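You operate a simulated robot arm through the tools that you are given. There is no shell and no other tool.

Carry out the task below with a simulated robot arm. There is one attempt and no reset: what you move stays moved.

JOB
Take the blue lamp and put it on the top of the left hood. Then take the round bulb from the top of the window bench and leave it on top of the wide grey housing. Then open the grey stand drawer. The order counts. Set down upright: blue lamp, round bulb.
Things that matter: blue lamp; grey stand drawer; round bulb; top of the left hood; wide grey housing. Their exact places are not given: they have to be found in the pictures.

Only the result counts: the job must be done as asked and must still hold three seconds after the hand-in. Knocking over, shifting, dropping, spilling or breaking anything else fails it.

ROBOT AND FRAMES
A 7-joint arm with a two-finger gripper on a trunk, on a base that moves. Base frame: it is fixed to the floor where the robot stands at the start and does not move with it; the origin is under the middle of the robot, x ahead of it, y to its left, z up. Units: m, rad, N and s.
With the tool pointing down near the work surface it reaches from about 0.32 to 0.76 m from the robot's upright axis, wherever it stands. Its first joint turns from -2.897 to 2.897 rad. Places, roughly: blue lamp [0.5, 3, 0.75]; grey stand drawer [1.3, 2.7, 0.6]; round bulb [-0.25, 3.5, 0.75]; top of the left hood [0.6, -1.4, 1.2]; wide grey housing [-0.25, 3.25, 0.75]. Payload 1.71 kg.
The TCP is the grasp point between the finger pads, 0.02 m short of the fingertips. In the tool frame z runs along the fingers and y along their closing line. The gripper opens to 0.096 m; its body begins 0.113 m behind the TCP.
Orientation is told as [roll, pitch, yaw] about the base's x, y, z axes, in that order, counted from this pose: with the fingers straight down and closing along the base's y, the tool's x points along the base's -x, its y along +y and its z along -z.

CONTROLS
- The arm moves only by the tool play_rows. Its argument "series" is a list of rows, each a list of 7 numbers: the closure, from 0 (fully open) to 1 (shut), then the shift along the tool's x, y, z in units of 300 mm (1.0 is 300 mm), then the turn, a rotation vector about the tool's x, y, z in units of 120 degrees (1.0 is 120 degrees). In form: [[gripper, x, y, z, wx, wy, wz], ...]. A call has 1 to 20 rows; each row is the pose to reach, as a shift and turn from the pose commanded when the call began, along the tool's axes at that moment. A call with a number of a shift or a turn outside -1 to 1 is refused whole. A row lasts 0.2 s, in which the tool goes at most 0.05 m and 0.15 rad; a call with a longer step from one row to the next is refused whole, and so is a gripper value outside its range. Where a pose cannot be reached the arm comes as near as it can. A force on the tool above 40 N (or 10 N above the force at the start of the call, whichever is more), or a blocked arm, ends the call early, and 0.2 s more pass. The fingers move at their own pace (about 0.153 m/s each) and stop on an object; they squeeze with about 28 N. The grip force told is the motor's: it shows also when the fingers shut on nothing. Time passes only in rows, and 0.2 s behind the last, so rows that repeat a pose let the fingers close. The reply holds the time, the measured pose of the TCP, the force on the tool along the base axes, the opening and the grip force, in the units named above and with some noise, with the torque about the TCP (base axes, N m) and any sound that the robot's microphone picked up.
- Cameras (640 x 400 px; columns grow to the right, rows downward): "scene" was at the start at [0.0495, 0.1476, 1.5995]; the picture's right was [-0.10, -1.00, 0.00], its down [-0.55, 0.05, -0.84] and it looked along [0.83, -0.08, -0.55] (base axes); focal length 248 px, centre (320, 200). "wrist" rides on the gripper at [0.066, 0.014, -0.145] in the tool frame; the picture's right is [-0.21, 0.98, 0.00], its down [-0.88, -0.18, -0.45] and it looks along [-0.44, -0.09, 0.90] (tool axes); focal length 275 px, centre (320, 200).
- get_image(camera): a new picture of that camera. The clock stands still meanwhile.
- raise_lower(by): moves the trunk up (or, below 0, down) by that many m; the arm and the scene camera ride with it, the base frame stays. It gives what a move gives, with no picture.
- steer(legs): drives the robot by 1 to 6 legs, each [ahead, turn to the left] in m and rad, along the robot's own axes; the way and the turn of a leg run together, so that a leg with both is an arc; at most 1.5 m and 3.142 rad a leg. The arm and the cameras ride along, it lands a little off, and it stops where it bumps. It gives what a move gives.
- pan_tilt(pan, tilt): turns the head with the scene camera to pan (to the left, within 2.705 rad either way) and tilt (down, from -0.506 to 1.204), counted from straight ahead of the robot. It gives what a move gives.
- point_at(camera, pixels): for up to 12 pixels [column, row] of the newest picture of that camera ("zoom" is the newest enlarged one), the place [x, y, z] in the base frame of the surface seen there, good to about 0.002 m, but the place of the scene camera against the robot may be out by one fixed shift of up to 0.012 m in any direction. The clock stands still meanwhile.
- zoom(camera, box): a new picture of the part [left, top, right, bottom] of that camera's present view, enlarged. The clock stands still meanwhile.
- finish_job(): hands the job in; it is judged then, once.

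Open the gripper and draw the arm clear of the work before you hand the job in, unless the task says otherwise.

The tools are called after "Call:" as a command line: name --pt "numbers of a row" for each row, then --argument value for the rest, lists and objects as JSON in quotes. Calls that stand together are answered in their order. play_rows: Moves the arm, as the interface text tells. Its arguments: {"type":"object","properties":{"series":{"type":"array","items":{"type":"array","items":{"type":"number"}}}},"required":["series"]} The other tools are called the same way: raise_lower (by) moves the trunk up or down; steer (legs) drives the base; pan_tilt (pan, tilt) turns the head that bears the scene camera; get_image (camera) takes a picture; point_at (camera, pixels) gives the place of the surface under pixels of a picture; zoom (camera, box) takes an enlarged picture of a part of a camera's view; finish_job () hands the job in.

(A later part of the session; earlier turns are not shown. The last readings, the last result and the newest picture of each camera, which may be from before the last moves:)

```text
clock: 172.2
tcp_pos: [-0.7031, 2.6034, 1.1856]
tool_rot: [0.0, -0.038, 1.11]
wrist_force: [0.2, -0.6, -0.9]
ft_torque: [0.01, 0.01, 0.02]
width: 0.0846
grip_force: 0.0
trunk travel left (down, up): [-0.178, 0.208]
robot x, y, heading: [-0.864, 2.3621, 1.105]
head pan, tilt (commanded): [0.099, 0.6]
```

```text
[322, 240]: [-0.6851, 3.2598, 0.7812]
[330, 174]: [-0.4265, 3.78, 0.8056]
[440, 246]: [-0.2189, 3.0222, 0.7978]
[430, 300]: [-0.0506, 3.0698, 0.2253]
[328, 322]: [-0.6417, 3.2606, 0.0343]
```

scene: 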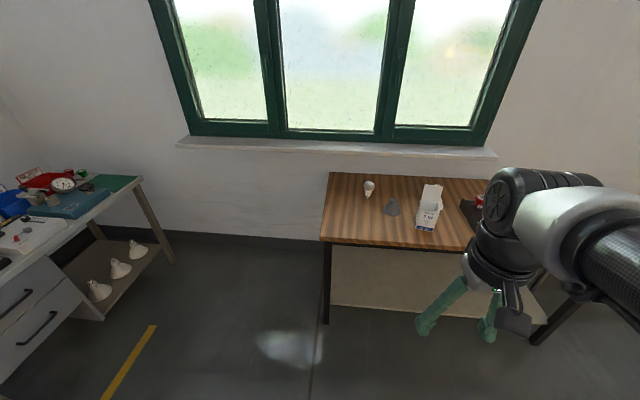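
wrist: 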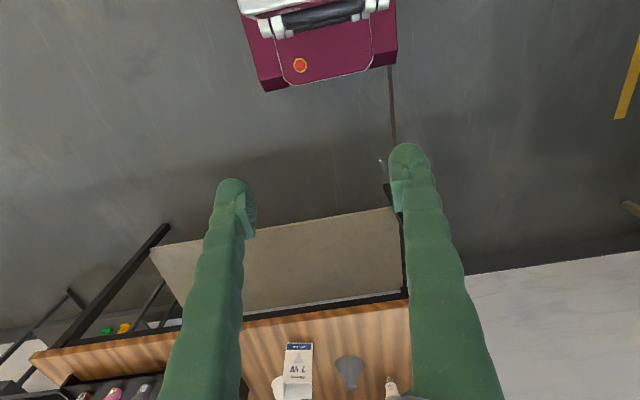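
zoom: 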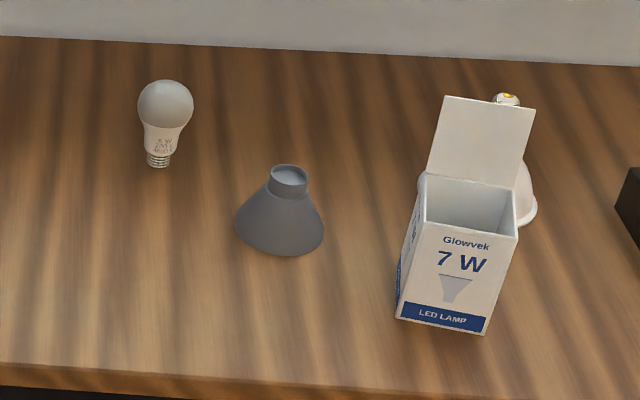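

The neck top of the housing is at about (−0.28, 3.305, 0.868) and the bulb at (−0.34, 3.445). I drive ahead 0.48 m to stand about 0.07 m off the bench edge.

Call:
steer --legs '[[0.48, 0]]'

Call:
play_rows --pt "0.12 0 0 0 0 0 0" --pt "0.12 0 0 0 0 0 0" --pt "0.12 0 0 0 0 0 0" --pt "0.12 0 0 0 0 0 0" --pt "0.12 0 0 0 0 0 0" --pt "0.12 0 0 0 0 0 0" --pt "0.12 0 0 0 0 0 0" --pt "0.12 0 0 0 0 0 0"

```text
clock: 175.3
tcp_pos: [-0.4839, 3.0305, 1.1856]
tool_rot: [-0.002, -0.038, 1.104]
wrist_force: [0.9, -0.2, -1.2]
ft_torque: [-0.03, 0.0, -0.03]
width: 0.0845
grip_force: 0.0
trunk travel left (down, up): [-0.178, 0.208]
robot x, y, heading: [-0.6507, 2.788, 1.103]
head pan, tilt (commanded): [0.099, 0.6]
```

```text
clock: 177.1
tcp_pos: [-0.4955, 3.012, 1.1903]
tool_rot: [0.001, -0.056, 1.103]
wrist_force: [0.1, -0.1, -0.3]
ft_torque: [-0.01, -0.02, 0.05]
width: 0.0841
grip_force: 0.1
trunk travel left (down, up): [-0.178, 0.208]
robot x, y, heading: [-0.6499, 2.7874, 1.099]
head pan, tilt (commanded): [0.099, 0.6]
```

I level the tool, then extend the arm over the bench towards the bulb, staying at z≈1.1.

Call:
play_rows --pt "0.12 0 0 0 0 0.0267 0" --pt "0.12 0 0 0 0 0.0267 0" --pt "0.12 0 0 0 0 0.0267 0"

Call:
play_rows --pt "0.12 -0.1 0.01 0.0 0 0 0" --pt "0.12 -0.23 0.025 0.02 0 0 0" --pt "0.12 -0.36 0.04 0.05 0 0 0" --pt "0.12 -0.5 0.055 0.09 0 0 0" --pt "0.12 -0.62 0.07 0.13 0 0 0" --pt "0.12 -0.74 0.085 0.17 0 0 0" --pt "0.12 -0.84 0.1 0.2 0 0 0" --pt "0.12 -0.9 0.11 0.22 0 0 0" --pt "0.12 -0.9 0.11 0.22 0 0 0" --pt "0.12 -0.9 0.11 0.22 0 0 0"

Call:
get_image --camera "wrist"

```text
clock: 177.9
tcp_pos: [-0.4946, 3.0121, 1.1899]
tool_rot: [-0.001, 0.001, 1.104]
wrist_force: [-0.4, 0.3, 0.1]
ft_torque: [0.01, 0.0, 0.0]
width: 0.0845
grip_force: 0.0
trunk travel left (down, up): [-0.178, 0.208]
robot x, y, heading: [-0.6499, 2.7891, 1.099]
head pan, tilt (commanded): [0.099, 0.6]
```

```text
clock: 180.1
tcp_pos: [-0.4006, 3.2694, 1.1238]
tool_rot: [0.0, 0.003, 1.102]
wrist_force: [-0.7, 0.3, 0.2]
ft_torque: [0.0, -0.02, -0.03]
width: 0.0843
grip_force: 0.1
trunk travel left (down, up): [-0.178, 0.208]
robot x, y, heading: [-0.6499, 2.7911, 1.097]
head pan, tilt (commanded): [0.099, 0.6]
```

```text
taken
```

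wrist: 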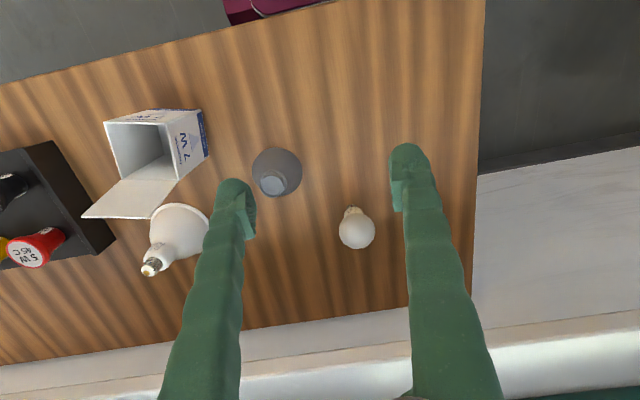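

The wrist camera sees the housing's neck at (273,183) and the bulb at (357,230). I zoom in and measure both.

Call:
zoom --camera "wrist" --box '[232, 130, 392, 260]'

Call:
point_at --camera "wrist" --pixels '[[273, 184], [263, 184], [284, 183], [272, 173], [275, 195], [277, 165], [357, 230], [342, 230], [372, 230], [357, 215], [357, 246], [352, 209]]'

```text
3.08 times, centred on (312, 195) of wrist
```

zoom: 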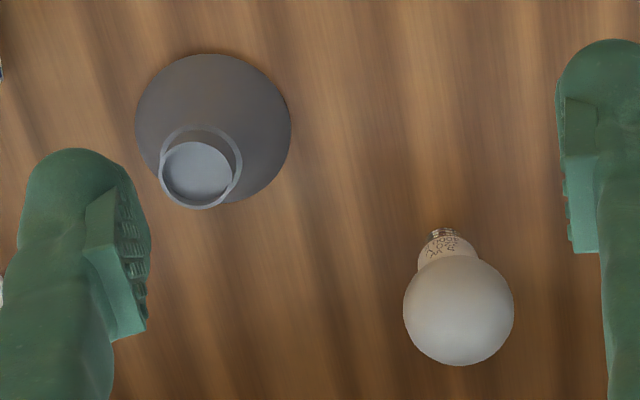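

```text
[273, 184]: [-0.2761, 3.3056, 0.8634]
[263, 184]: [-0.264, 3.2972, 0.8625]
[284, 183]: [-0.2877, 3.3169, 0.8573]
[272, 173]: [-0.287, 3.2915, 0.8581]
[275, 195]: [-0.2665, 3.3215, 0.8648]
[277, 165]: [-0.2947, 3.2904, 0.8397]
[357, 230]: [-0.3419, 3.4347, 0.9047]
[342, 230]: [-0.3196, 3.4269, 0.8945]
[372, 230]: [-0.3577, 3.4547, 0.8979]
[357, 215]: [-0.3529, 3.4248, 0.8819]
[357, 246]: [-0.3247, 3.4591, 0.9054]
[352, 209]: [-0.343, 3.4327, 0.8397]
```

The neck is a small cup. I zoom in more closely on it and sample rim and floor.

Call:
zoom --camera "wrist" --box '[252, 160, 300, 200]'

Call:
point_at --camera "zoom" --pixels '[[250, 250], [180, 240], [330, 230], [250, 185], [265, 310], [380, 230], [150, 250], [260, 345], [265, 140], [310, 140], [270, 160], [360, 290]]'

```text
10.00 times, centred on (276, 180) of wrist
```

zoom: 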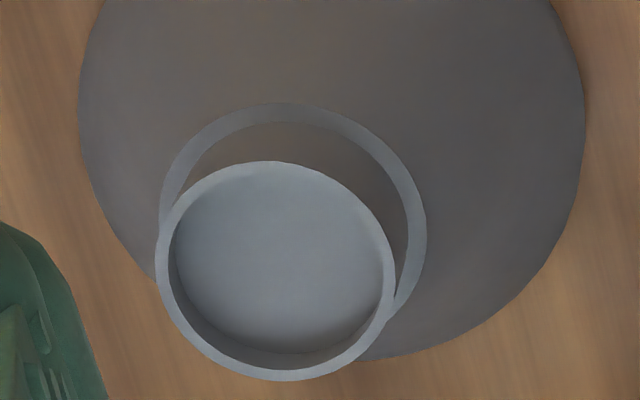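

```text
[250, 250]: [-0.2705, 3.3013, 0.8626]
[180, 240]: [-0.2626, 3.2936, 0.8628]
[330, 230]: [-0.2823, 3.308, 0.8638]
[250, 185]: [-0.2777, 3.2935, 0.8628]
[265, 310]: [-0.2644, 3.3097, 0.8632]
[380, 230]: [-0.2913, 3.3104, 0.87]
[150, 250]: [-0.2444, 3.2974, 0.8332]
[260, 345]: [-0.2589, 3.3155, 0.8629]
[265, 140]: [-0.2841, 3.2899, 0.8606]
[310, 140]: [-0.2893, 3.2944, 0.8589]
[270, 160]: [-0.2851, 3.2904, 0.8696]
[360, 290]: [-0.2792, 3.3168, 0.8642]
```

The cup's centre is (−0.274, 3.305), floor z=0.863, rim 0.870, inner width about 34 mm; the bulb's globe centre is (−0.336, 3.449, 0.881). I measure the carton next to the housing to plan finger clearance.

Call:
point_at --camera "wrist" --pixels '[[203, 112], [206, 153], [178, 178], [84, 215], [160, 218], [128, 182], [176, 175], [105, 125], [200, 215], [155, 265], [300, 170], [253, 165]]'

```text
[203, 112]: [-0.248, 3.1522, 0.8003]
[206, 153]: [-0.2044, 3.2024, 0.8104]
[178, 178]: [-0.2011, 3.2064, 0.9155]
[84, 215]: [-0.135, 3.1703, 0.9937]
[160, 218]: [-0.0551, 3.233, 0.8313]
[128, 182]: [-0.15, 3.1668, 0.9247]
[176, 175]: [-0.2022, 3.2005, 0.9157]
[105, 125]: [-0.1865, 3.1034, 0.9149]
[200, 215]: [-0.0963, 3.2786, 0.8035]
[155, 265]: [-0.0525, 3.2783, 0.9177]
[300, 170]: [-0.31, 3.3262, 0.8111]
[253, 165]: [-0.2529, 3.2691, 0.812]
```

Clearances are fine. I move over the bulb: 0.189 m ahead, 0.024 m left, down to z≈0.99.

Call:
play_rows --pt "0.12 -0.1 0.012 0.04 0 0 0" --pt "0.12 -0.21 0.026 0.1 0 0 0" --pt "0.12 -0.32 0.04 0.17 0 0 0" --pt "0.12 -0.43 0.053 0.25 0 0 0" --pt "0.12 -0.53 0.066 0.33 0 0 0" --pt "0.12 -0.6 0.075 0.4 0 0 0" --pt "0.12 -0.631 0.078 0.44 0 0 0" --pt "0.12 -0.631 0.078 0.44 0 0 0" --pt "0.12 -0.631 0.078 0.44 0 0 0" --pt "0.12 -0.631 0.078 0.44 0 0 0"

Call:
get_image --camera "wrist"

Call:
point_at --camera "wrist" --pixels '[[320, 160], [320, 140], [300, 150], [340, 150]]'

```text
clock: 181.7
tcp_pos: [-0.3433, 3.437, 1.0069]
tool_rot: [-0.001, -0.016, 1.102]
wrist_force: [0.2, -1.5, 0.7]
ft_torque: [0.17, -0.05, 0.01]
width: 0.0845
grip_force: 0.1
trunk travel left (down, up): [-0.178, 0.208]
robot x, y, heading: [-0.6476, 2.7879, 1.098]
head pan, tilt (commanded): [0.099, 0.6]
stopped in row 8: the arm was blocked; the commanded pose is now the measured one
```

```text
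taken
```

wrist: 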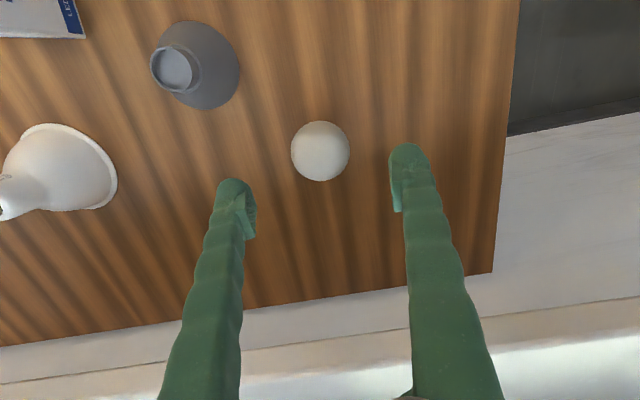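

```text
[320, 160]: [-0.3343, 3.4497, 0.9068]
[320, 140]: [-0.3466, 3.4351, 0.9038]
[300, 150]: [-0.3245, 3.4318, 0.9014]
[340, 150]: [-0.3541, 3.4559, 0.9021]
```

The arm reports blocked about 18 mm short of the target. I check the scene camera for contact with the window sill.

Call:
pan_tilt --pan -0.1 --tilt 0.5

Call:
get_image --camera "scene"

Call:
point_at --camera "wrist" --pixels '[[450, 340], [560, 330], [300, 360], [280, 335], [560, 250], [330, 300], [560, 310]]'

```text
clock: 182.5
tcp_pos: [-0.342, 3.4406, 1.0031]
tool_rot: [0.0, -0.012, 1.103]
wrist_force: [0.0, -0.1, -0.5]
ft_torque: [0.02, 0.0, -0.02]
width: 0.0847
grip_force: 0.1
trunk travel left (down, up): [-0.178, 0.208]
robot x, y, heading: [-0.6462, 2.792, 1.097]
head pan, tilt (commanded): [-0.099, 0.499]
```

```text
taken
```

scene: 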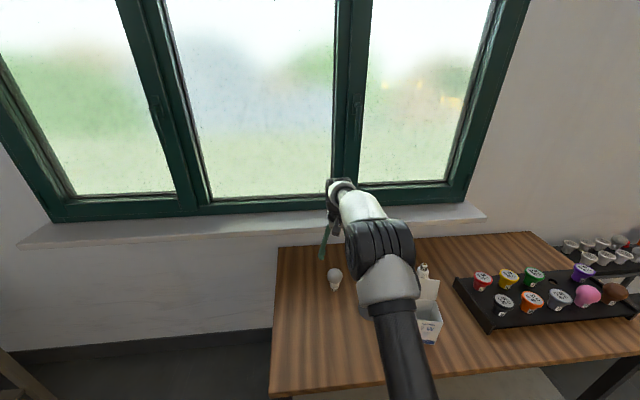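

```text
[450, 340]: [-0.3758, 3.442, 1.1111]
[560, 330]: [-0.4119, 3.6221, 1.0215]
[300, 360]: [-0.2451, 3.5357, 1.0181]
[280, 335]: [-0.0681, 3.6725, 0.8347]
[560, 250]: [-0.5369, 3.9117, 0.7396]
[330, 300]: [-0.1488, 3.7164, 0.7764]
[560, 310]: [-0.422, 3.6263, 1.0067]
```

The sill's front edge is about 0.118 m beyond the bulb and nothing touches; it was only the body's sway. I descend onto the bulb's equator (z≈0.878) with the fingers open to 0.085 m.

Call:
play_rows --pt "0.12 -0.01 -0.003 0.03 0 0.0057 0" --pt "0.12 -0.02 -0.006 0.09 0 0.0057 0" --pt "0.12 -0.031 -0.008 0.16 0 0.0057 0" --pt "0.12 -0.031 -0.008 0.23 0 0.0057 0" --pt "0.12 -0.031 -0.008 0.29 0 0.0057 0" --pt "0.12 -0.031 -0.008 0.35 0 0.0057 0" --pt "0.12 -0.031 -0.008 0.39 0 0.0057 0" --pt "0.12 -0.031 -0.008 0.417 0 0.0057 0" --pt "0.12 -0.031 -0.008 0.417 0 0.0057 0" --pt "0.12 -0.031 -0.008 0.417 0 0.0057 0" --pt "0.12 -0.031 -0.008 0.417 0 0.0057 0"

Call:
get_image --camera "wrist"

```text
clock: 184.9
tcp_pos: [-0.3351, 3.4499, 0.8778]
tool_rot: [0.001, 0.002, 1.102]
wrist_force: [-0.3, -0.2, -0.4]
ft_torque: [0.01, 0.01, -0.03]
width: 0.0846
grip_force: 0.0
trunk travel left (down, up): [-0.178, 0.208]
robot x, y, heading: [-0.6505, 2.7913, 1.1]
head pan, tilt (commanded): [-0.099, 0.499]
```

```text
taken
```

wrist: 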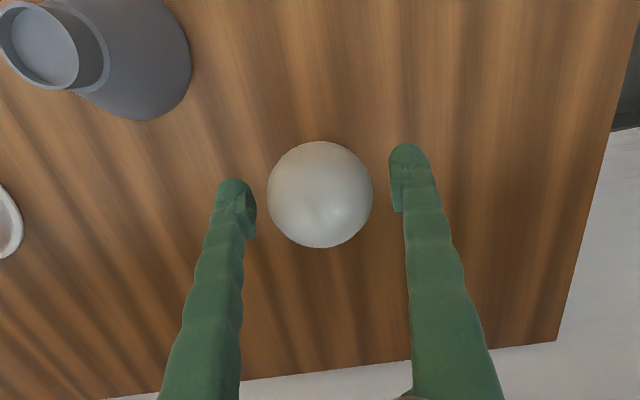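

The globe is centred between the pads at (320,194). I close gently.

Call:
play_rows --pt "0.25 0 0 0 0 0 0" --pt "0.32 0 0 0 0 0 0" --pt "0.38 0 0 0 0 0 0" --pt "0.5 0 0 0 0 0 0" --pt "0.7 0 0 0 0 0 0" --pt "0.8 0 0 0 0 0 0" --pt "0.8 0 0 0 0 0 0"

Call:
get_image --camera "wrist"

```text
clock: 186.5
tcp_pos: [-0.335, 3.4491, 0.8782]
tool_rot: [-0.002, 0.003, 1.102]
wrist_force: [0.1, 0.2, 0.2]
ft_torque: [0.05, -0.02, -0.01]
width: 0.0588
grip_force: 28.2
trunk travel left (down, up): [-0.178, 0.208]
robot x, y, heading: [-0.647, 2.789, 1.1]
head pan, tilt (commanded): [-0.099, 0.499]
```

```text
taken
```

wrist: 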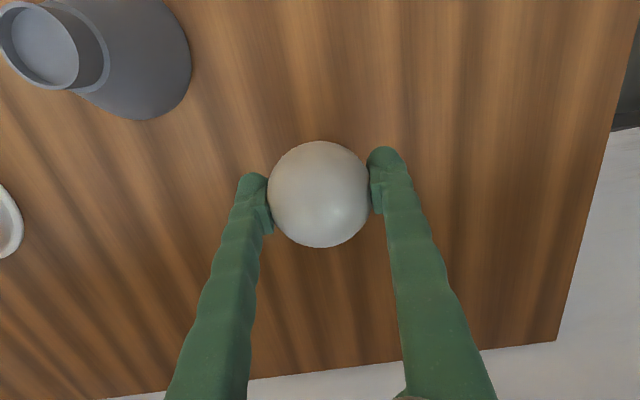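

Grip is firm at 0.0588 m. I measure the bench plane and the cup again from this close view for exact heights.

Call:
point_at --camera "wrist" --pixels '[[230, 100], [320, 100], [450, 100], [520, 250], [130, 200], [40, 45], [25, 60], [60, 50], [78, 45], [5, 40], [40, 88], [45, 8]]'

Call:
zoom --camera "wrist" --box '[0, 0, 200, 125]'

```text
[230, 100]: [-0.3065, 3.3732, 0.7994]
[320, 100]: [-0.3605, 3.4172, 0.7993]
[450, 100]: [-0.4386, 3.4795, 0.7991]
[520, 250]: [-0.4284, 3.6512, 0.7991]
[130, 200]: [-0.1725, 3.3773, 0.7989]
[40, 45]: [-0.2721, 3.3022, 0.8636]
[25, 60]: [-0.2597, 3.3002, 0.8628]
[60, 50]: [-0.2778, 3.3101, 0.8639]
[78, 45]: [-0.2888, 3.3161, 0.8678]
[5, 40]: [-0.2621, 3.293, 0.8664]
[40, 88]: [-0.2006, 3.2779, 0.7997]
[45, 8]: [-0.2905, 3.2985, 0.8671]
```

```text
3.20 times, centred on (100, 62) of wrist
```

zoom: 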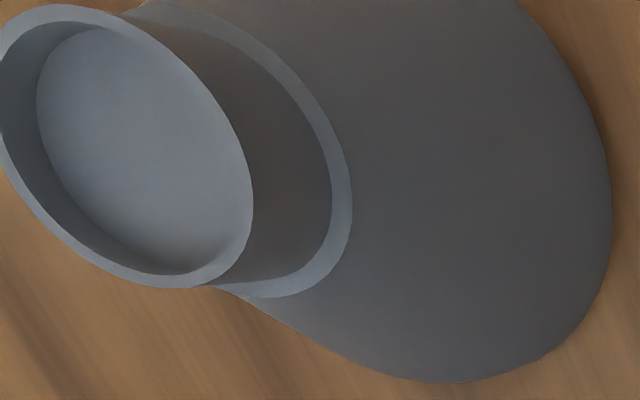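

Bench 0.799, cup floor 0.8635, so the release height is TCP z≈0.9425. I lift the bulb 0.13 m.

Call:
play_rows --pt "0.8 0 0 -0.03 0 0 0" --pt "0.8 0 0 -0.09 0 0 0" --pt "0.8 0 0 -0.17 0 0 0" --pt "0.8 0 0 -0.25 0 0 0" --pt "0.8 0 0 -0.33 0 0 0" --pt "0.8 0 0 -0.4 0 0 0" --pt "0.8 0 0 -0.433 0 0 0" --pt "0.8 0 0 -0.433 0 0 0" --pt "0.8 0 0 -0.433 0 0 0" --pt "0.8 0 0 -0.433 0 0 0"

Call:
get_image --camera "wrist"

Call:
zoom --camera "scene" --box '[290, 170, 390, 290]'

```text
clock: 187.9
tcp_pos: [-0.3435, 3.4349, 1.0071]
tool_rot: [-0.001, -0.018, 1.103]
wrist_force: [0.0, -1.7, -1.1]
ft_torque: [0.16, -0.08, 0.0]
width: 0.0587
grip_force: 27.9
trunk travel left (down, up): [-0.178, 0.208]
robot x, y, heading: [-0.6453, 2.7893, 1.097]
head pan, tilt (commanded): [-0.099, 0.499]
stopped in row 6: the arm was blocked; the commanded pose is now the measured one
```

```text
taken
```

wrist: 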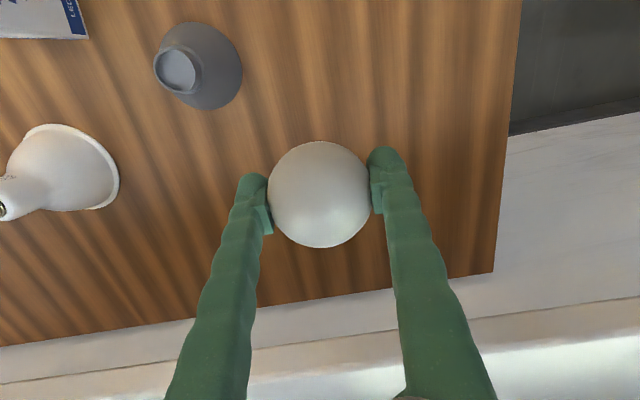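

```text
3.33 times, centred on (340, 230) of scene
```

zoom: 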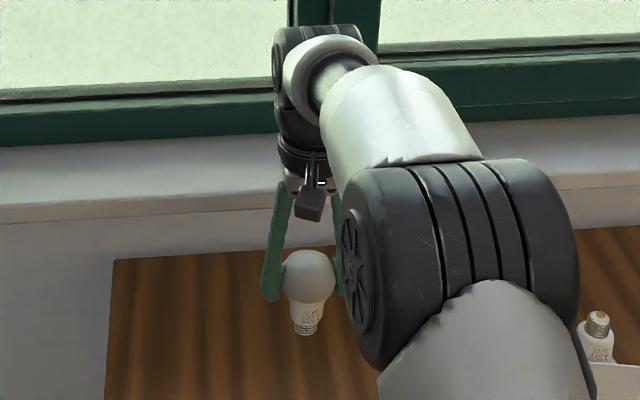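

The bulb hangs upright between the fingers; the stop again came with a sway of the body (pitch −0.018), so I'll move more gently. I let it settle and level the tool.

Call:
play_rows --pt "0.8 0 0 0 0 0.003 0" --pt "0.8 0 0 0 0 0.006 0" --pt "0.8 0 0 0 0 0.0086 0" --pt "0.8 0 0 0 0 0.0086 0" --pt "0.8 0 0 0 0 0.0086 0" --pt "0.8 0 0 0 0 0.0086 0" --pt "0.8 0 0 0 0 0.0086 0" --pt "0.8 0 0 0 0 0.0086 0"

```text
clock: 189.7
tcp_pos: [-0.3411, 3.4379, 1.0028]
tool_rot: [-0.002, 0.005, 1.103]
wrist_force: [-0.8, 0.0, -0.3]
ft_torque: [0.02, 0.01, 0.01]
width: 0.0587
grip_force: 27.3
trunk travel left (down, up): [-0.178, 0.208]
robot x, y, heading: [-0.6448, 2.7882, 1.101]
head pan, tilt (commanded): [-0.099, 0.499]
```

Level again (pitch 0.005). I move gently over the housing's cup at (−0.274, 3.305), keeping z≈1.0.

Call:
play_rows --pt "0.8 0.02 -0.028 0 0 0 0" --pt "0.8 0.055 -0.075 0 0 0 0" --pt "0.8 0.1 -0.135 0 0 0 0" --pt "0.8 0.15 -0.2 0 0 0 0" --pt "0.8 0.195 -0.265 0 0 0 0" --pt "0.8 0.24 -0.325 0 0 0 0" --pt "0.8 0.275 -0.372 0 0 0 0" --pt "0.8 0.295 -0.399 0 0 0 0" --pt "0.8 0.295 -0.399 0 0 0 0" --pt "0.8 0.295 -0.399 0 0 0 0" --pt "0.8 0.295 -0.399 0 0 0 0" --pt "0.8 0.295 -0.399 0 0 0 0" --pt "0.8 0.295 -0.399 0 0 0 0"

Call:
get_image --camera "wrist"

Call:
get_image --camera "scene"

```text
clock: 192.5
tcp_pos: [-0.2743, 3.304, 1.0025]
tool_rot: [-0.002, 0.008, 1.104]
wrist_force: [0.3, 0.0, -0.2]
ft_torque: [-0.02, 0.01, 0.0]
width: 0.0586
grip_force: 28.1
trunk travel left (down, up): [-0.178, 0.208]
robot x, y, heading: [-0.6474, 2.7907, 1.103]
head pan, tilt (commanded): [-0.099, 0.499]
```

```text
taken
```

wrist: 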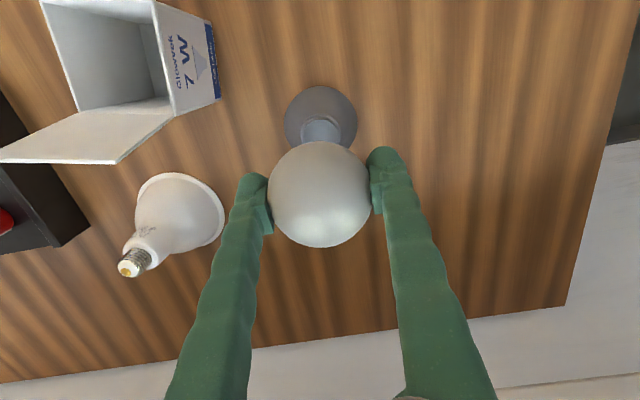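

```text
taken
```

scene: 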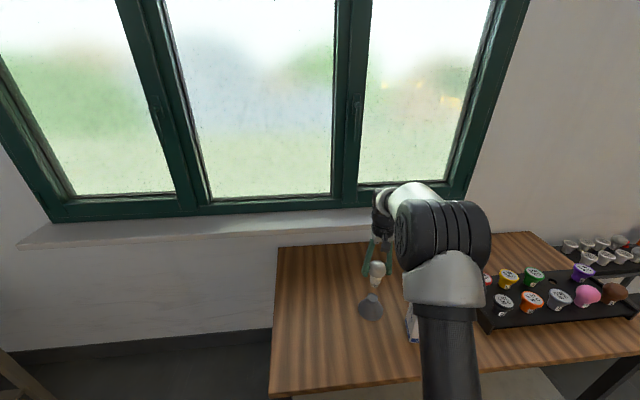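

The bulb is above the housing. I zoom with both cameras to check the bulb's uprightness and its cap's alignment to the cup.

Call:
zoom --camera "scene" --box '[350, 245, 400, 325]'

Call:
point_at --camera "zoom" --pixels '[[345, 110], [340, 150], [335, 200], [330, 250], [345, 170], [360, 150], [310, 150]]'

Call:
zoom --camera "wrist" --box '[270, 70, 370, 150]'

```text
5.00 times, centred on (375, 285) of scene
```

zoom: 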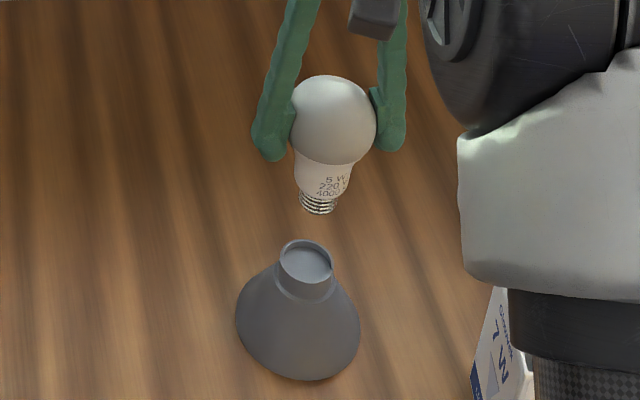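

```text
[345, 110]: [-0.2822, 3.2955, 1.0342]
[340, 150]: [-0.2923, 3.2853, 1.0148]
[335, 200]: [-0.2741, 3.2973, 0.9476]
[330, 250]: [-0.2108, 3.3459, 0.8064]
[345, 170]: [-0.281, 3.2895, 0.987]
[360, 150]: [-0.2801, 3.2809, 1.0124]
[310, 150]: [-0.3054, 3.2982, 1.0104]
```

```text
5.00 times, centred on (320, 110) of wrist
```

zoom: 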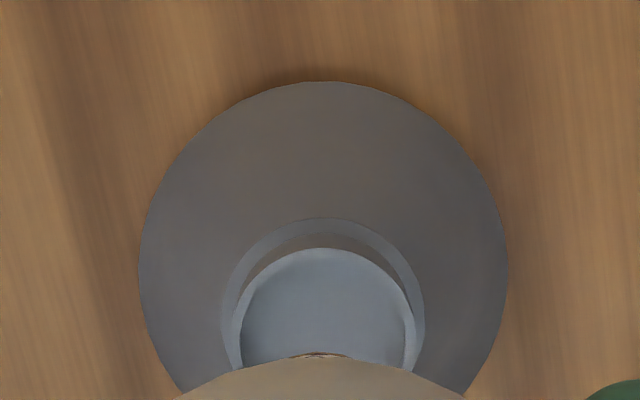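

The bulb's axis matches the vertical to within about 0.02 rad and the cup is centred below it within 1–2 mm. I lower 0.052 m gently to just above the cup rim.

Call:
play_rows --pt "0.8 0 0 0.02 0 0 0" --pt "0.8 0 0 0.05 0 0 0" --pt "0.8 0 0 0.085 0 0 0" --pt "0.8 -0.002 0 0.12 0 0 0" --pt "0.8 -0.003 0 0.15 0 0 0" --pt "0.8 -0.003 0 0.17 0 0 0" --pt "0.8 -0.003 0 0.173 0 0 0" --pt "0.8 -0.003 0 0.173 0 0 0" --pt "0.8 -0.003 0 0.173 0 0 0"

Call:
zoom --camera "scene" --box '[350, 260, 400, 325]'

Call:
zoom --camera "wrist" --box '[270, 70, 370, 150]'

```text
clock: 194.5
tcp_pos: [-0.2748, 3.3045, 0.9515]
tool_rot: [-0.003, 0.005, 1.102]
wrist_force: [-0.1, -0.5, -0.7]
ft_torque: [-0.03, 0.0, -0.02]
width: 0.0583
grip_force: 27.5
trunk travel left (down, up): [-0.178, 0.208]
robot x, y, heading: [-0.6525, 2.7892, 1.096]
head pan, tilt (commanded): [-0.099, 0.499]
```

```text
6.15 times, centred on (375, 292) of scene
```

zoom: 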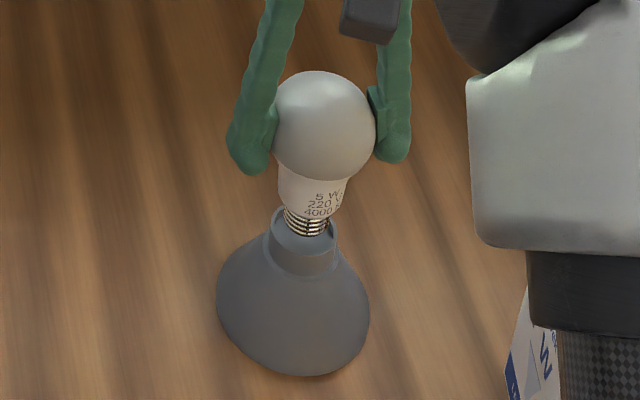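

```text
5.00 times, centred on (320, 110) of wrist
```

zoom: 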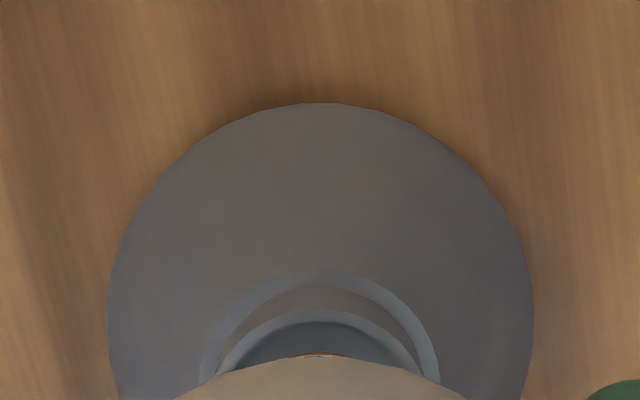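

The cap is centred in the cup. I lower 5 mm, then in 2 mm steps watching the force.

Call:
play_rows --pt "0.8 0 0 0.008 0 0 0" --pt "0.8 0 0 0.0167 0 0 0" --pt "0.8 0 0 0.0167 0 0 0" --pt "0.8 0 0 0.0167 0 0 0"

Call:
play_rows --pt "0.8 0 0 0.0067 0 0 0" --pt "0.8 0 0 0.0067 0 0 0" --pt "0.8 0 0 0.0067 0 0 0"

```text
clock: 195.5
tcp_pos: [-0.2744, 3.3044, 0.9471]
tool_rot: [-0.002, 0.003, 1.103]
wrist_force: [0.8, -0.5, 15.2]
ft_torque: [-0.03, -0.08, 0.06]
width: 0.0583
grip_force: 27.9
trunk travel left (down, up): [-0.178, 0.208]
robot x, y, heading: [-0.6504, 2.7885, 1.098]
head pan, tilt (commanded): [-0.099, 0.499]
```

```text
clock: 196.3
tcp_pos: [-0.2748, 3.3045, 0.9479]
tool_rot: [-0.002, -0.001, 1.103]
wrist_force: [-0.3, 0.1, 36.7]
ft_torque: [0.03, -0.04, -0.06]
width: 0.0586
grip_force: 28.0
trunk travel left (down, up): [-0.178, 0.208]
robot x, y, heading: [-0.647, 2.7891, 1.096]
head pan, tilt (commanded): [-0.099, 0.499]
```

Contact came at TCP z≈0.9475, i.e. the cap rests at about rim height (0.869). I ease up 3 mm and look closely at how the cap sits.

Call:
play_rows --pt "0.8 0 0 -0.005 0 0 0" --pt "0.8 0 0 -0.0095 0 0 0" --pt "0.8 0 0 -0.0095 0 0 0" --pt "0.8 0 0 -0.0095 0 0 0"

Call:
zoom --camera "scene" --box '[362, 272, 386, 302]'

Call:
zoom --camera "wrist" --box '[285, 115, 355, 155]'

```text
clock: 197.3
tcp_pos: [-0.2744, 3.3041, 0.9483]
tool_rot: [-0.002, 0.004, 1.104]
wrist_force: [-1.4, 3.1, 18.1]
ft_torque: [0.22, 0.04, 0.05]
width: 0.0586
grip_force: 27.7
trunk travel left (down, up): [-0.178, 0.208]
robot x, y, heading: [-0.6522, 2.7922, 1.093]
head pan, tilt (commanded): [-0.099, 0.499]
```

```text
13.33 times, centred on (374, 287) of scene
```

zoom: 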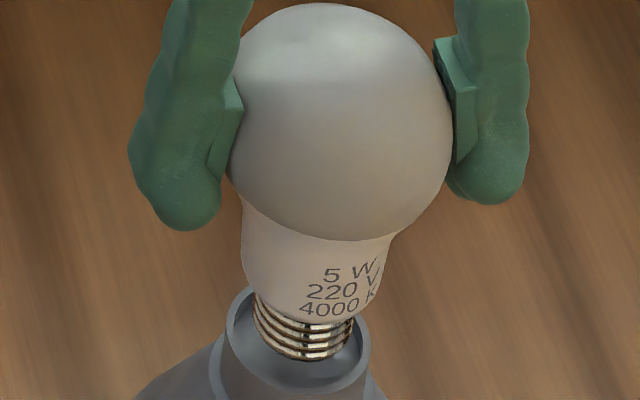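

```text
9.14 times, centred on (320, 135) of wrist
```

zoom: 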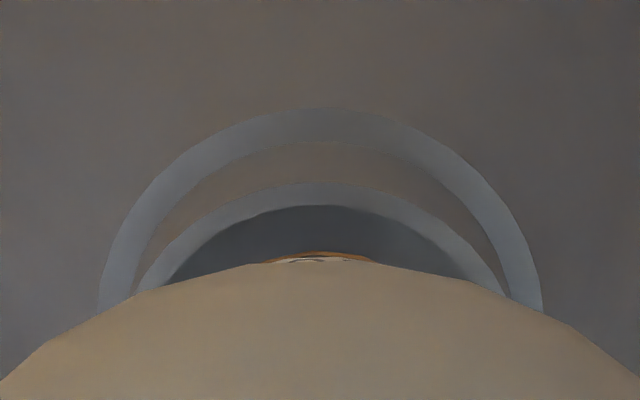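

The torque at 37 N was near zero, so the tip bears centrally in the cup. I ease up another 1.7 mm to take the load off.

Call:
play_rows --pt "0.8 0 0 -0.003 0 0 0" --pt "0.8 0 0 -0.0055 0 0 0" --pt "0.8 0 0 -0.0055 0 0 0" --pt "0.8 0 0 -0.0055 0 0 0"

```text
clock: 198.3
tcp_pos: [-0.2746, 3.3039, 0.9479]
tool_rot: [-0.003, 0.007, 1.104]
wrist_force: [-0.1, 1.0, -0.1]
ft_torque: [0.04, 0.02, -0.05]
width: 0.0587
grip_force: 27.7
trunk travel left (down, up): [-0.178, 0.208]
robot x, y, heading: [-0.6499, 2.7897, 1.092]
head pan, tilt (commanded): [-0.099, 0.499]
```

The force is zero with the tip just resting. I lower 0.4 mm and open the fingers slowly.

Call:
play_rows --pt "0.8 0 0 0.0013 0 0 0" --pt "0.8 0 0 0.0013 0 0 0" --pt "0.385 0 0 0.0013 0 0 0" --pt "0.375 0 0 0.0013 0 0 0" --pt "0.365 0 0 0.0013 0 0 0" --pt "0.355 0 0 0.0013 0 0 0" --pt "0.34 0 0 0.0013 0 0 0" --pt "0.32 0 0 0.0013 0 0 0" --pt "0.3 0 0 0.0013 0 0 0" --pt "0.28 0 0 0.0013 0 0 0" --pt "0.28 0 0 0.0013 0 0 0"

Call:
get_image --camera "wrist"

Call:
zoom --camera "scene" --box '[350, 260, 400, 325]'

```text
clock: 200.7
tcp_pos: [-0.2745, 3.3051, 0.949]
tool_rot: [0.0, 0.007, 1.102]
wrist_force: [1.0, -0.4, 0.5]
ft_torque: [0.01, -0.02, 0.02]
width: 0.0693
grip_force: 0.0
trunk travel left (down, up): [-0.178, 0.208]
robot x, y, heading: [-0.6447, 2.7905, 1.097]
head pan, tilt (commanded): [-0.099, 0.499]
```

```text
taken
```

wrist: 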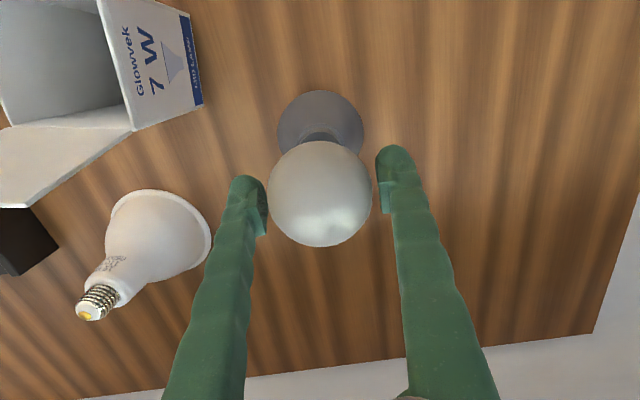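

```text
6.15 times, centred on (375, 292) of scene
```

zoom: 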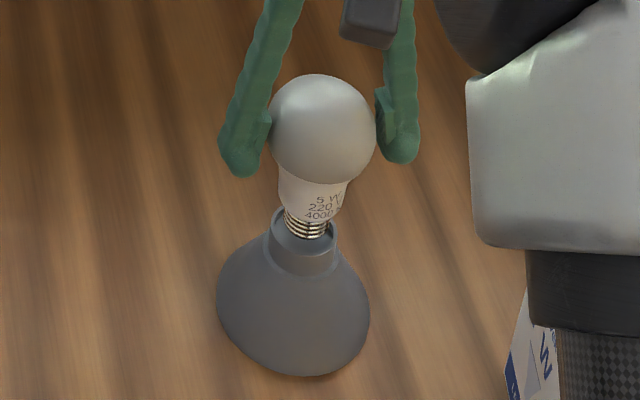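

The globe stayed at (320,193) while the fingers moved away, so it stands by itself. I open further to 0.085 m and check again.

Call:
play_rows --pt "0.26 0 0 0 0 0 0" --pt "0.24 0 0 0 0 0 0" --pt "0.21 0 0 0 0 0 0" --pt "0.18 0 0 0 0 0 0" --pt "0.15 0 0 0 0 0 0" --pt "0.12 0 0 0 0 0 0" --pt "0.12 0 0 0 0 0 0"

Call:
get_image --camera "wrist"

Call:
zoom --camera "scene" --box '[350, 260, 400, 325]'

```text
clock: 202.3
tcp_pos: [-0.2731, 3.3049, 0.9492]
tool_rot: [-0.003, 0.005, 1.103]
wrist_force: [-0.5, -0.5, -0.6]
ft_torque: [-0.01, -0.01, -0.01]
width: 0.0845
grip_force: 0.0
trunk travel left (down, up): [-0.178, 0.208]
robot x, y, heading: [-0.6492, 2.7917, 1.101]
head pan, tilt (commanded): [-0.099, 0.499]
```

```text
taken
```

wrist: 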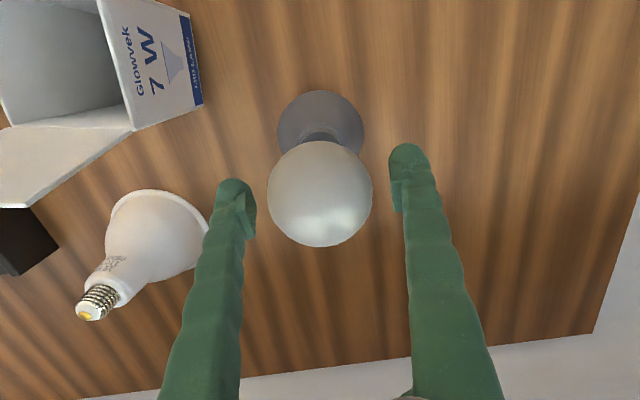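

```text
6.15 times, centred on (375, 292) of scene
```

zoom: 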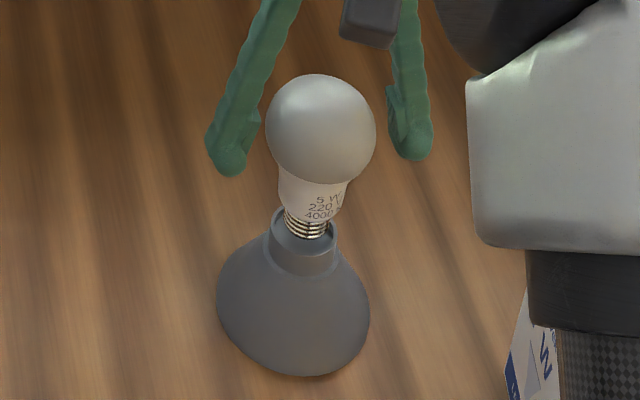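

The bulb stands free and upright on the housing. I withdraw straight up, slowly at first.

Call:
play_rows --pt "0.12 0 0 -0.02 0 0 0" --pt "0.12 0 0 -0.05 0 0 0" --pt "0.12 0 0 -0.09 0 0 0" --pt "0.12 0 0 -0.14 0 0 0" --pt "0.12 0 0 -0.2 0 0 0" --pt "0.12 0 0 -0.27 0 0 0" --pt "0.12 0 0 -0.34 0 0 0" --pt "0.12 0 0 -0.4 0 0 0" --pt "0.12 0 0 -0.44 0 0 0" --pt "0.12 0 0 -0.44 0 0 0" --pt "0.12 0 0 -0.44 0 0 0"

Call:
get_image --camera "wrist"

Call:
zoom --camera "scene" --box '[340, 250, 410, 325]'

```text
clock: 204.7
tcp_pos: [-0.275, 3.3053, 1.0812]
tool_rot: [-0.002, 0.004, 1.102]
wrist_force: [0.2, -0.4, 0.1]
ft_torque: [-0.02, 0.01, 0.0]
width: 0.0842
grip_force: 0.1
trunk travel left (down, up): [-0.178, 0.208]
robot x, y, heading: [-0.648, 2.7876, 1.095]
head pan, tilt (commanded): [-0.099, 0.499]
```

```text
taken
```

wrist: 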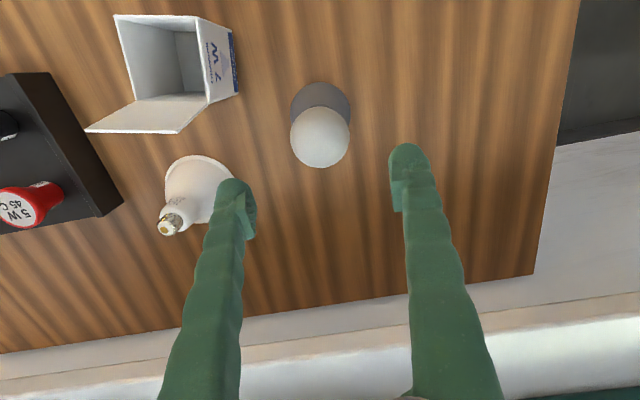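

```text
5.33 times, centred on (375, 288) of scene
```

zoom: 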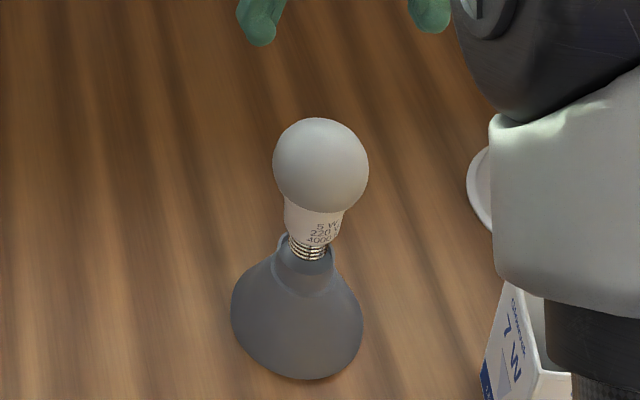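

The round bulb stands upright in the grey housing's cup. Next the drawer: I retract the arm towards the body at z≈1.08.

Call:
play_rows --pt "0.12 0.05 0 -0.01 0 0 0" --pt "0.12 0.13 0.02 -0.02 0 0 0" --pt "0.12 0.23 0.05 -0.04 0 0 0" --pt "0.12 0.34 0.08 -0.06 0 0 0" --pt "0.12 0.45 0.11 -0.08 0 0 0" --pt "0.12 0.56 0.14 -0.1 0 0 0" --pt "0.12 0.66 0.17 -0.12 0 0 0" --pt "0.12 0.75 0.2 -0.14 0 0 0" --pt "0.12 0.82 0.22 -0.15 0 0 0" --pt "0.12 0.84 0.23 -0.15 0 0 0" --pt "0.12 0.84 0.23 -0.15 0 0 0" --pt "0.12 0.84 0.23 -0.15 0 0 0"

Call:
steer --legs '[[-0.55, 0]]'

```text
clock: 207.3
tcp_pos: [-0.4501, 3.1107, 1.124]
tool_rot: [-0.002, 0.004, 1.103]
wrist_force: [-0.7, -0.5, -0.5]
ft_torque: [-0.01, 0.0, 0.01]
width: 0.0846
grip_force: 0.1
trunk travel left (down, up): [-0.178, 0.208]
robot x, y, heading: [-0.6462, 2.7887, 1.1]
head pan, tilt (commanded): [-0.099, 0.499]
```

```text
clock: 210.6
tcp_pos: [-0.6956, 2.6311, 1.1243]
tool_rot: [-0.001, 0.004, 1.102]
wrist_force: [-0.3, -0.3, 0.5]
ft_torque: [0.02, 0.02, -0.03]
width: 0.0844
grip_force: 0.1
trunk travel left (down, up): [-0.178, 0.208]
robot x, y, heading: [-0.8956, 2.3062, 1.097]
head pan, tilt (commanded): [-0.099, 0.499]
```

I turn right and drive about 1.64 m along the bench to stand before the grey stand, then turn to face it.

Call:
steer --legs '[[0, -1.254], [0.85, 0]]'

Call:
pan_tilt --pan 0.3 --tilt 0.65

Call:
get_image --camera "scene"

```text
clock: 219.2
tcp_pos: [0.3054, 2.0595, 1.1293]
tool_rot: [-0.002, -0.011, -0.186]
wrist_force: [0.2, -0.9, 0.5]
ft_torque: [0.03, 0.05, -0.01]
width: 0.0843
grip_force: 0.0
trunk travel left (down, up): [-0.178, 0.208]
robot x, y, heading: [-0.0385, 2.1579, -0.195]
head pan, tilt (commanded): [-0.099, 0.499]
```

```text
clock: 220.0
tcp_pos: [0.2858, 2.0626, 1.1358]
tool_rot: [-0.002, -0.03, -0.186]
wrist_force: [-1.0, 0.5, -0.9]
ft_torque: [0.03, -0.04, -0.01]
width: 0.0846
grip_force: 0.0
trunk travel left (down, up): [-0.178, 0.208]
robot x, y, heading: [-0.0423, 2.1535, -0.195]
head pan, tilt (commanded): [0.3, 0.649]
```

```text
taken
```

scene: 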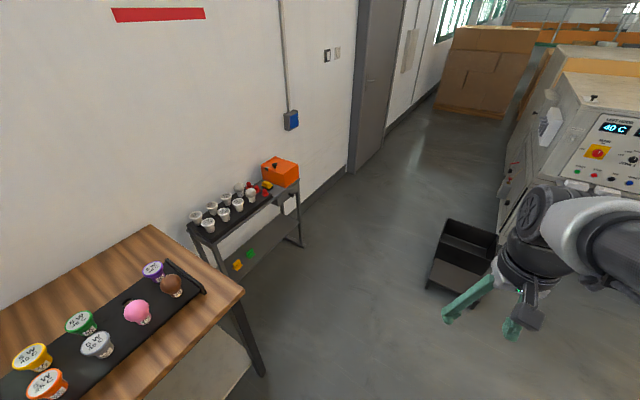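

I measure the floor boxes (near (460,265)), the stand and its drawer from here.

Call:
point_at --camera "scene" --pixels '[[428, 285], [462, 300], [445, 222], [497, 238], [430, 270], [270, 185], [299, 190], [285, 170], [300, 245], [262, 375], [242, 292], [200, 240]]'

Call:
zoom --camera "scene" --box '[180, 140, 320, 280]'

```text
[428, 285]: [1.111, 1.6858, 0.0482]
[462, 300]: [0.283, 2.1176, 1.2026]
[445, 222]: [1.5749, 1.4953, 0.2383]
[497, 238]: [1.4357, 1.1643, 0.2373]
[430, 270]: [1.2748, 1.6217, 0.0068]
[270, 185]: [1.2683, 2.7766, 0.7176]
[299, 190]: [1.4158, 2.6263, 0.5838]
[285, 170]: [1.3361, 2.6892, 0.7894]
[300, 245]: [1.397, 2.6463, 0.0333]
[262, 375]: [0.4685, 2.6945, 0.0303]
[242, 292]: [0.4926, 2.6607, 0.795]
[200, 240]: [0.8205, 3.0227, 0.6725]
```

```text
2.86 times, centred on (250, 210) of scene
```

zoom: 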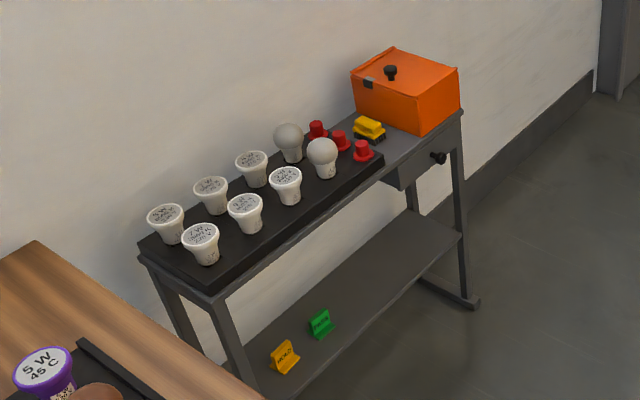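

The drawer front with its black knob is at (438,158) in the zoom. I get the knob's and drawer's coordinates.

Call:
point_at --camera "zoom" --pixels '[[439, 158], [430, 160], [420, 175], [400, 185], [455, 125], [392, 175], [460, 135], [410, 165], [420, 110], [455, 105], [470, 300], [440, 185]]'

```text
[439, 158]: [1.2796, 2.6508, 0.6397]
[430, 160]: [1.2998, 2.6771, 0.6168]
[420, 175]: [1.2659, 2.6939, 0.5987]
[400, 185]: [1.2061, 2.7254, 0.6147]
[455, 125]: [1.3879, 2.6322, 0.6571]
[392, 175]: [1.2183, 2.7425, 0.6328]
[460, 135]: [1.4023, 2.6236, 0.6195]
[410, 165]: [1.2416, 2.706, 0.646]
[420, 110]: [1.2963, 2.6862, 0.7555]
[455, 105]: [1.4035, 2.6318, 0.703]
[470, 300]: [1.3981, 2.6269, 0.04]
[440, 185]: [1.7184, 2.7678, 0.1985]
```

The drawer front lies on the stand's front plane, the knob's tip at about (1.28, 2.651, 0.635) sticks out 32 mm, and the orange box sits directly above. I drive to about (0.86, 2.17), clear of the floor boxes, and face the stand.

Call:
steer --legs '[[0, 0.21], [0.9, 0], [0, 1.08]]'

Call:
pan_tilt --pan -0.25 --tilt 0.85

Call:
get_image --camera "scene"

Call:
get_image --camera "wrist"

```text
clock: 229.3
tcp_pos: [1.0325, 2.4707, 1.1342]
tool_rot: [-0.001, -0.026, 1.141]
wrist_force: [-0.4, -0.6, 0.8]
ft_torque: [-0.02, 0.04, 0.01]
width: 0.0846
grip_force: 0.0
trunk travel left (down, up): [-0.178, 0.208]
robot x, y, heading: [0.8621, 2.1731, 1.133]
head pan, tilt (commanded): [0.3, 0.649]
```

```text
clock: 230.2
tcp_pos: [1.0231, 2.4522, 1.1401]
tool_rot: [-0.001, -0.044, 1.141]
wrist_force: [0.3, 0.9, -0.1]
ft_torque: [0.05, 0.0, 0.03]
width: 0.0844
grip_force: 0.1
trunk travel left (down, up): [-0.178, 0.208]
robot x, y, heading: [0.8599, 2.1708, 1.134]
head pan, tilt (commanded): [-0.25, 0.85]
```

```text
taken
```

scene: 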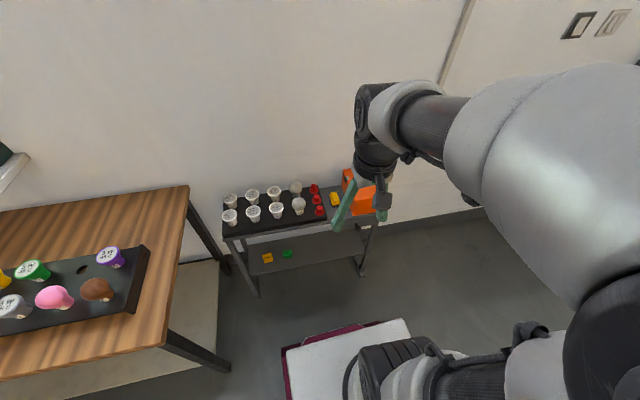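

```text
taken
```

wrist: 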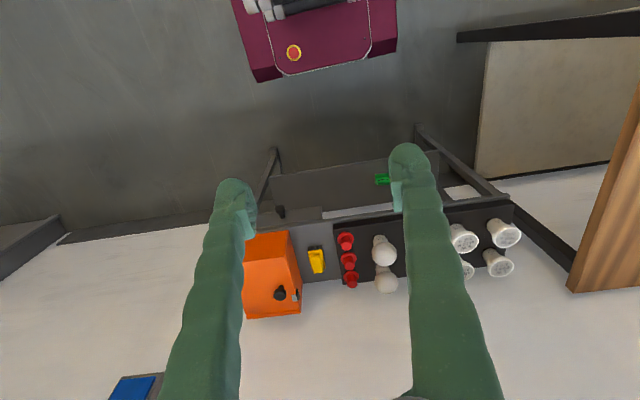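

The wrist camera sees the knob at (281,211) in front of the stand. I zoom in and measure.

Call:
zoom --camera "wrist" --box '[230, 180, 350, 260]'

Call:
point_at --camera "zoom" --pixels '[[272, 152], [268, 145], [278, 165], [262, 155], [285, 158], [330, 165], [220, 190], [400, 160], [460, 170], [250, 270], [300, 230], [420, 240]]'

```text
5.00 times, centred on (290, 220) of wrist
```

zoom: 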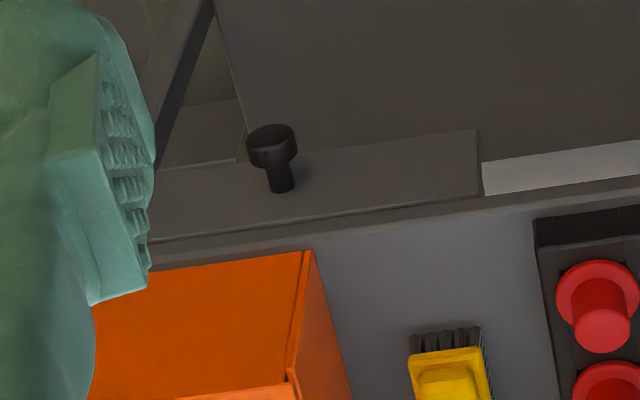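

```text
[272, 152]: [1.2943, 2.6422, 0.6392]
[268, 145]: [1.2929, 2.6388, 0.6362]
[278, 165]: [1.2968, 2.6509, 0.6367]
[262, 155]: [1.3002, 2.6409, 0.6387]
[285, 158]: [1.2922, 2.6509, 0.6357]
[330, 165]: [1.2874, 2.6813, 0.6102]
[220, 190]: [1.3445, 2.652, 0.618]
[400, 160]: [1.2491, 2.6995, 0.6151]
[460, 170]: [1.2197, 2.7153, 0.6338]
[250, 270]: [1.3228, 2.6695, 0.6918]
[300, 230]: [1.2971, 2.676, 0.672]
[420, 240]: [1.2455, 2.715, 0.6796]
```

The knob's head is about 25 mm wide with its centre at (1.295, 2.644, 0.627), 29 mm before the drawer front. I lower the trunk by 0.12 m and bring the arm forward-right while tilting the fingers forward.

Call:
raise_lower --by -0.12

Call:
play_rows --pt "0.12 0 0 0 0 0 0" --pt "0.12 0 0 0 0 0 0" --pt "0.12 0 0 0 0 0 0" --pt "0.12 0 0 0 0 0 0" --pt "0.12 0 0 0 0 0 0"

```text
clock: 231.7
tcp_pos: [1.0243, 2.453, 1.0184]
tool_rot: [0.0, -0.041, 1.141]
wrist_force: [-0.3, 0.9, 0.5]
ft_torque: [0.04, 0.01, 0.02]
width: 0.0845
grip_force: 0.0
trunk travel left (down, up): [-0.058, 0.328]
robot x, y, heading: [0.8611, 2.1729, 1.136]
head pan, tilt (commanded): [-0.25, 0.85]
```

```text
clock: 232.9
tcp_pos: [1.0237, 2.4539, 1.0187]
tool_rot: [-0.002, -0.041, 1.141]
wrist_force: [0.4, 0.0, 0.1]
ft_torque: [0.02, 0.0, 0.02]
width: 0.0846
grip_force: 0.0
trunk travel left (down, up): [-0.058, 0.328]
robot x, y, heading: [0.8611, 2.1723, 1.132]
head pan, tilt (commanded): [-0.25, 0.85]
```

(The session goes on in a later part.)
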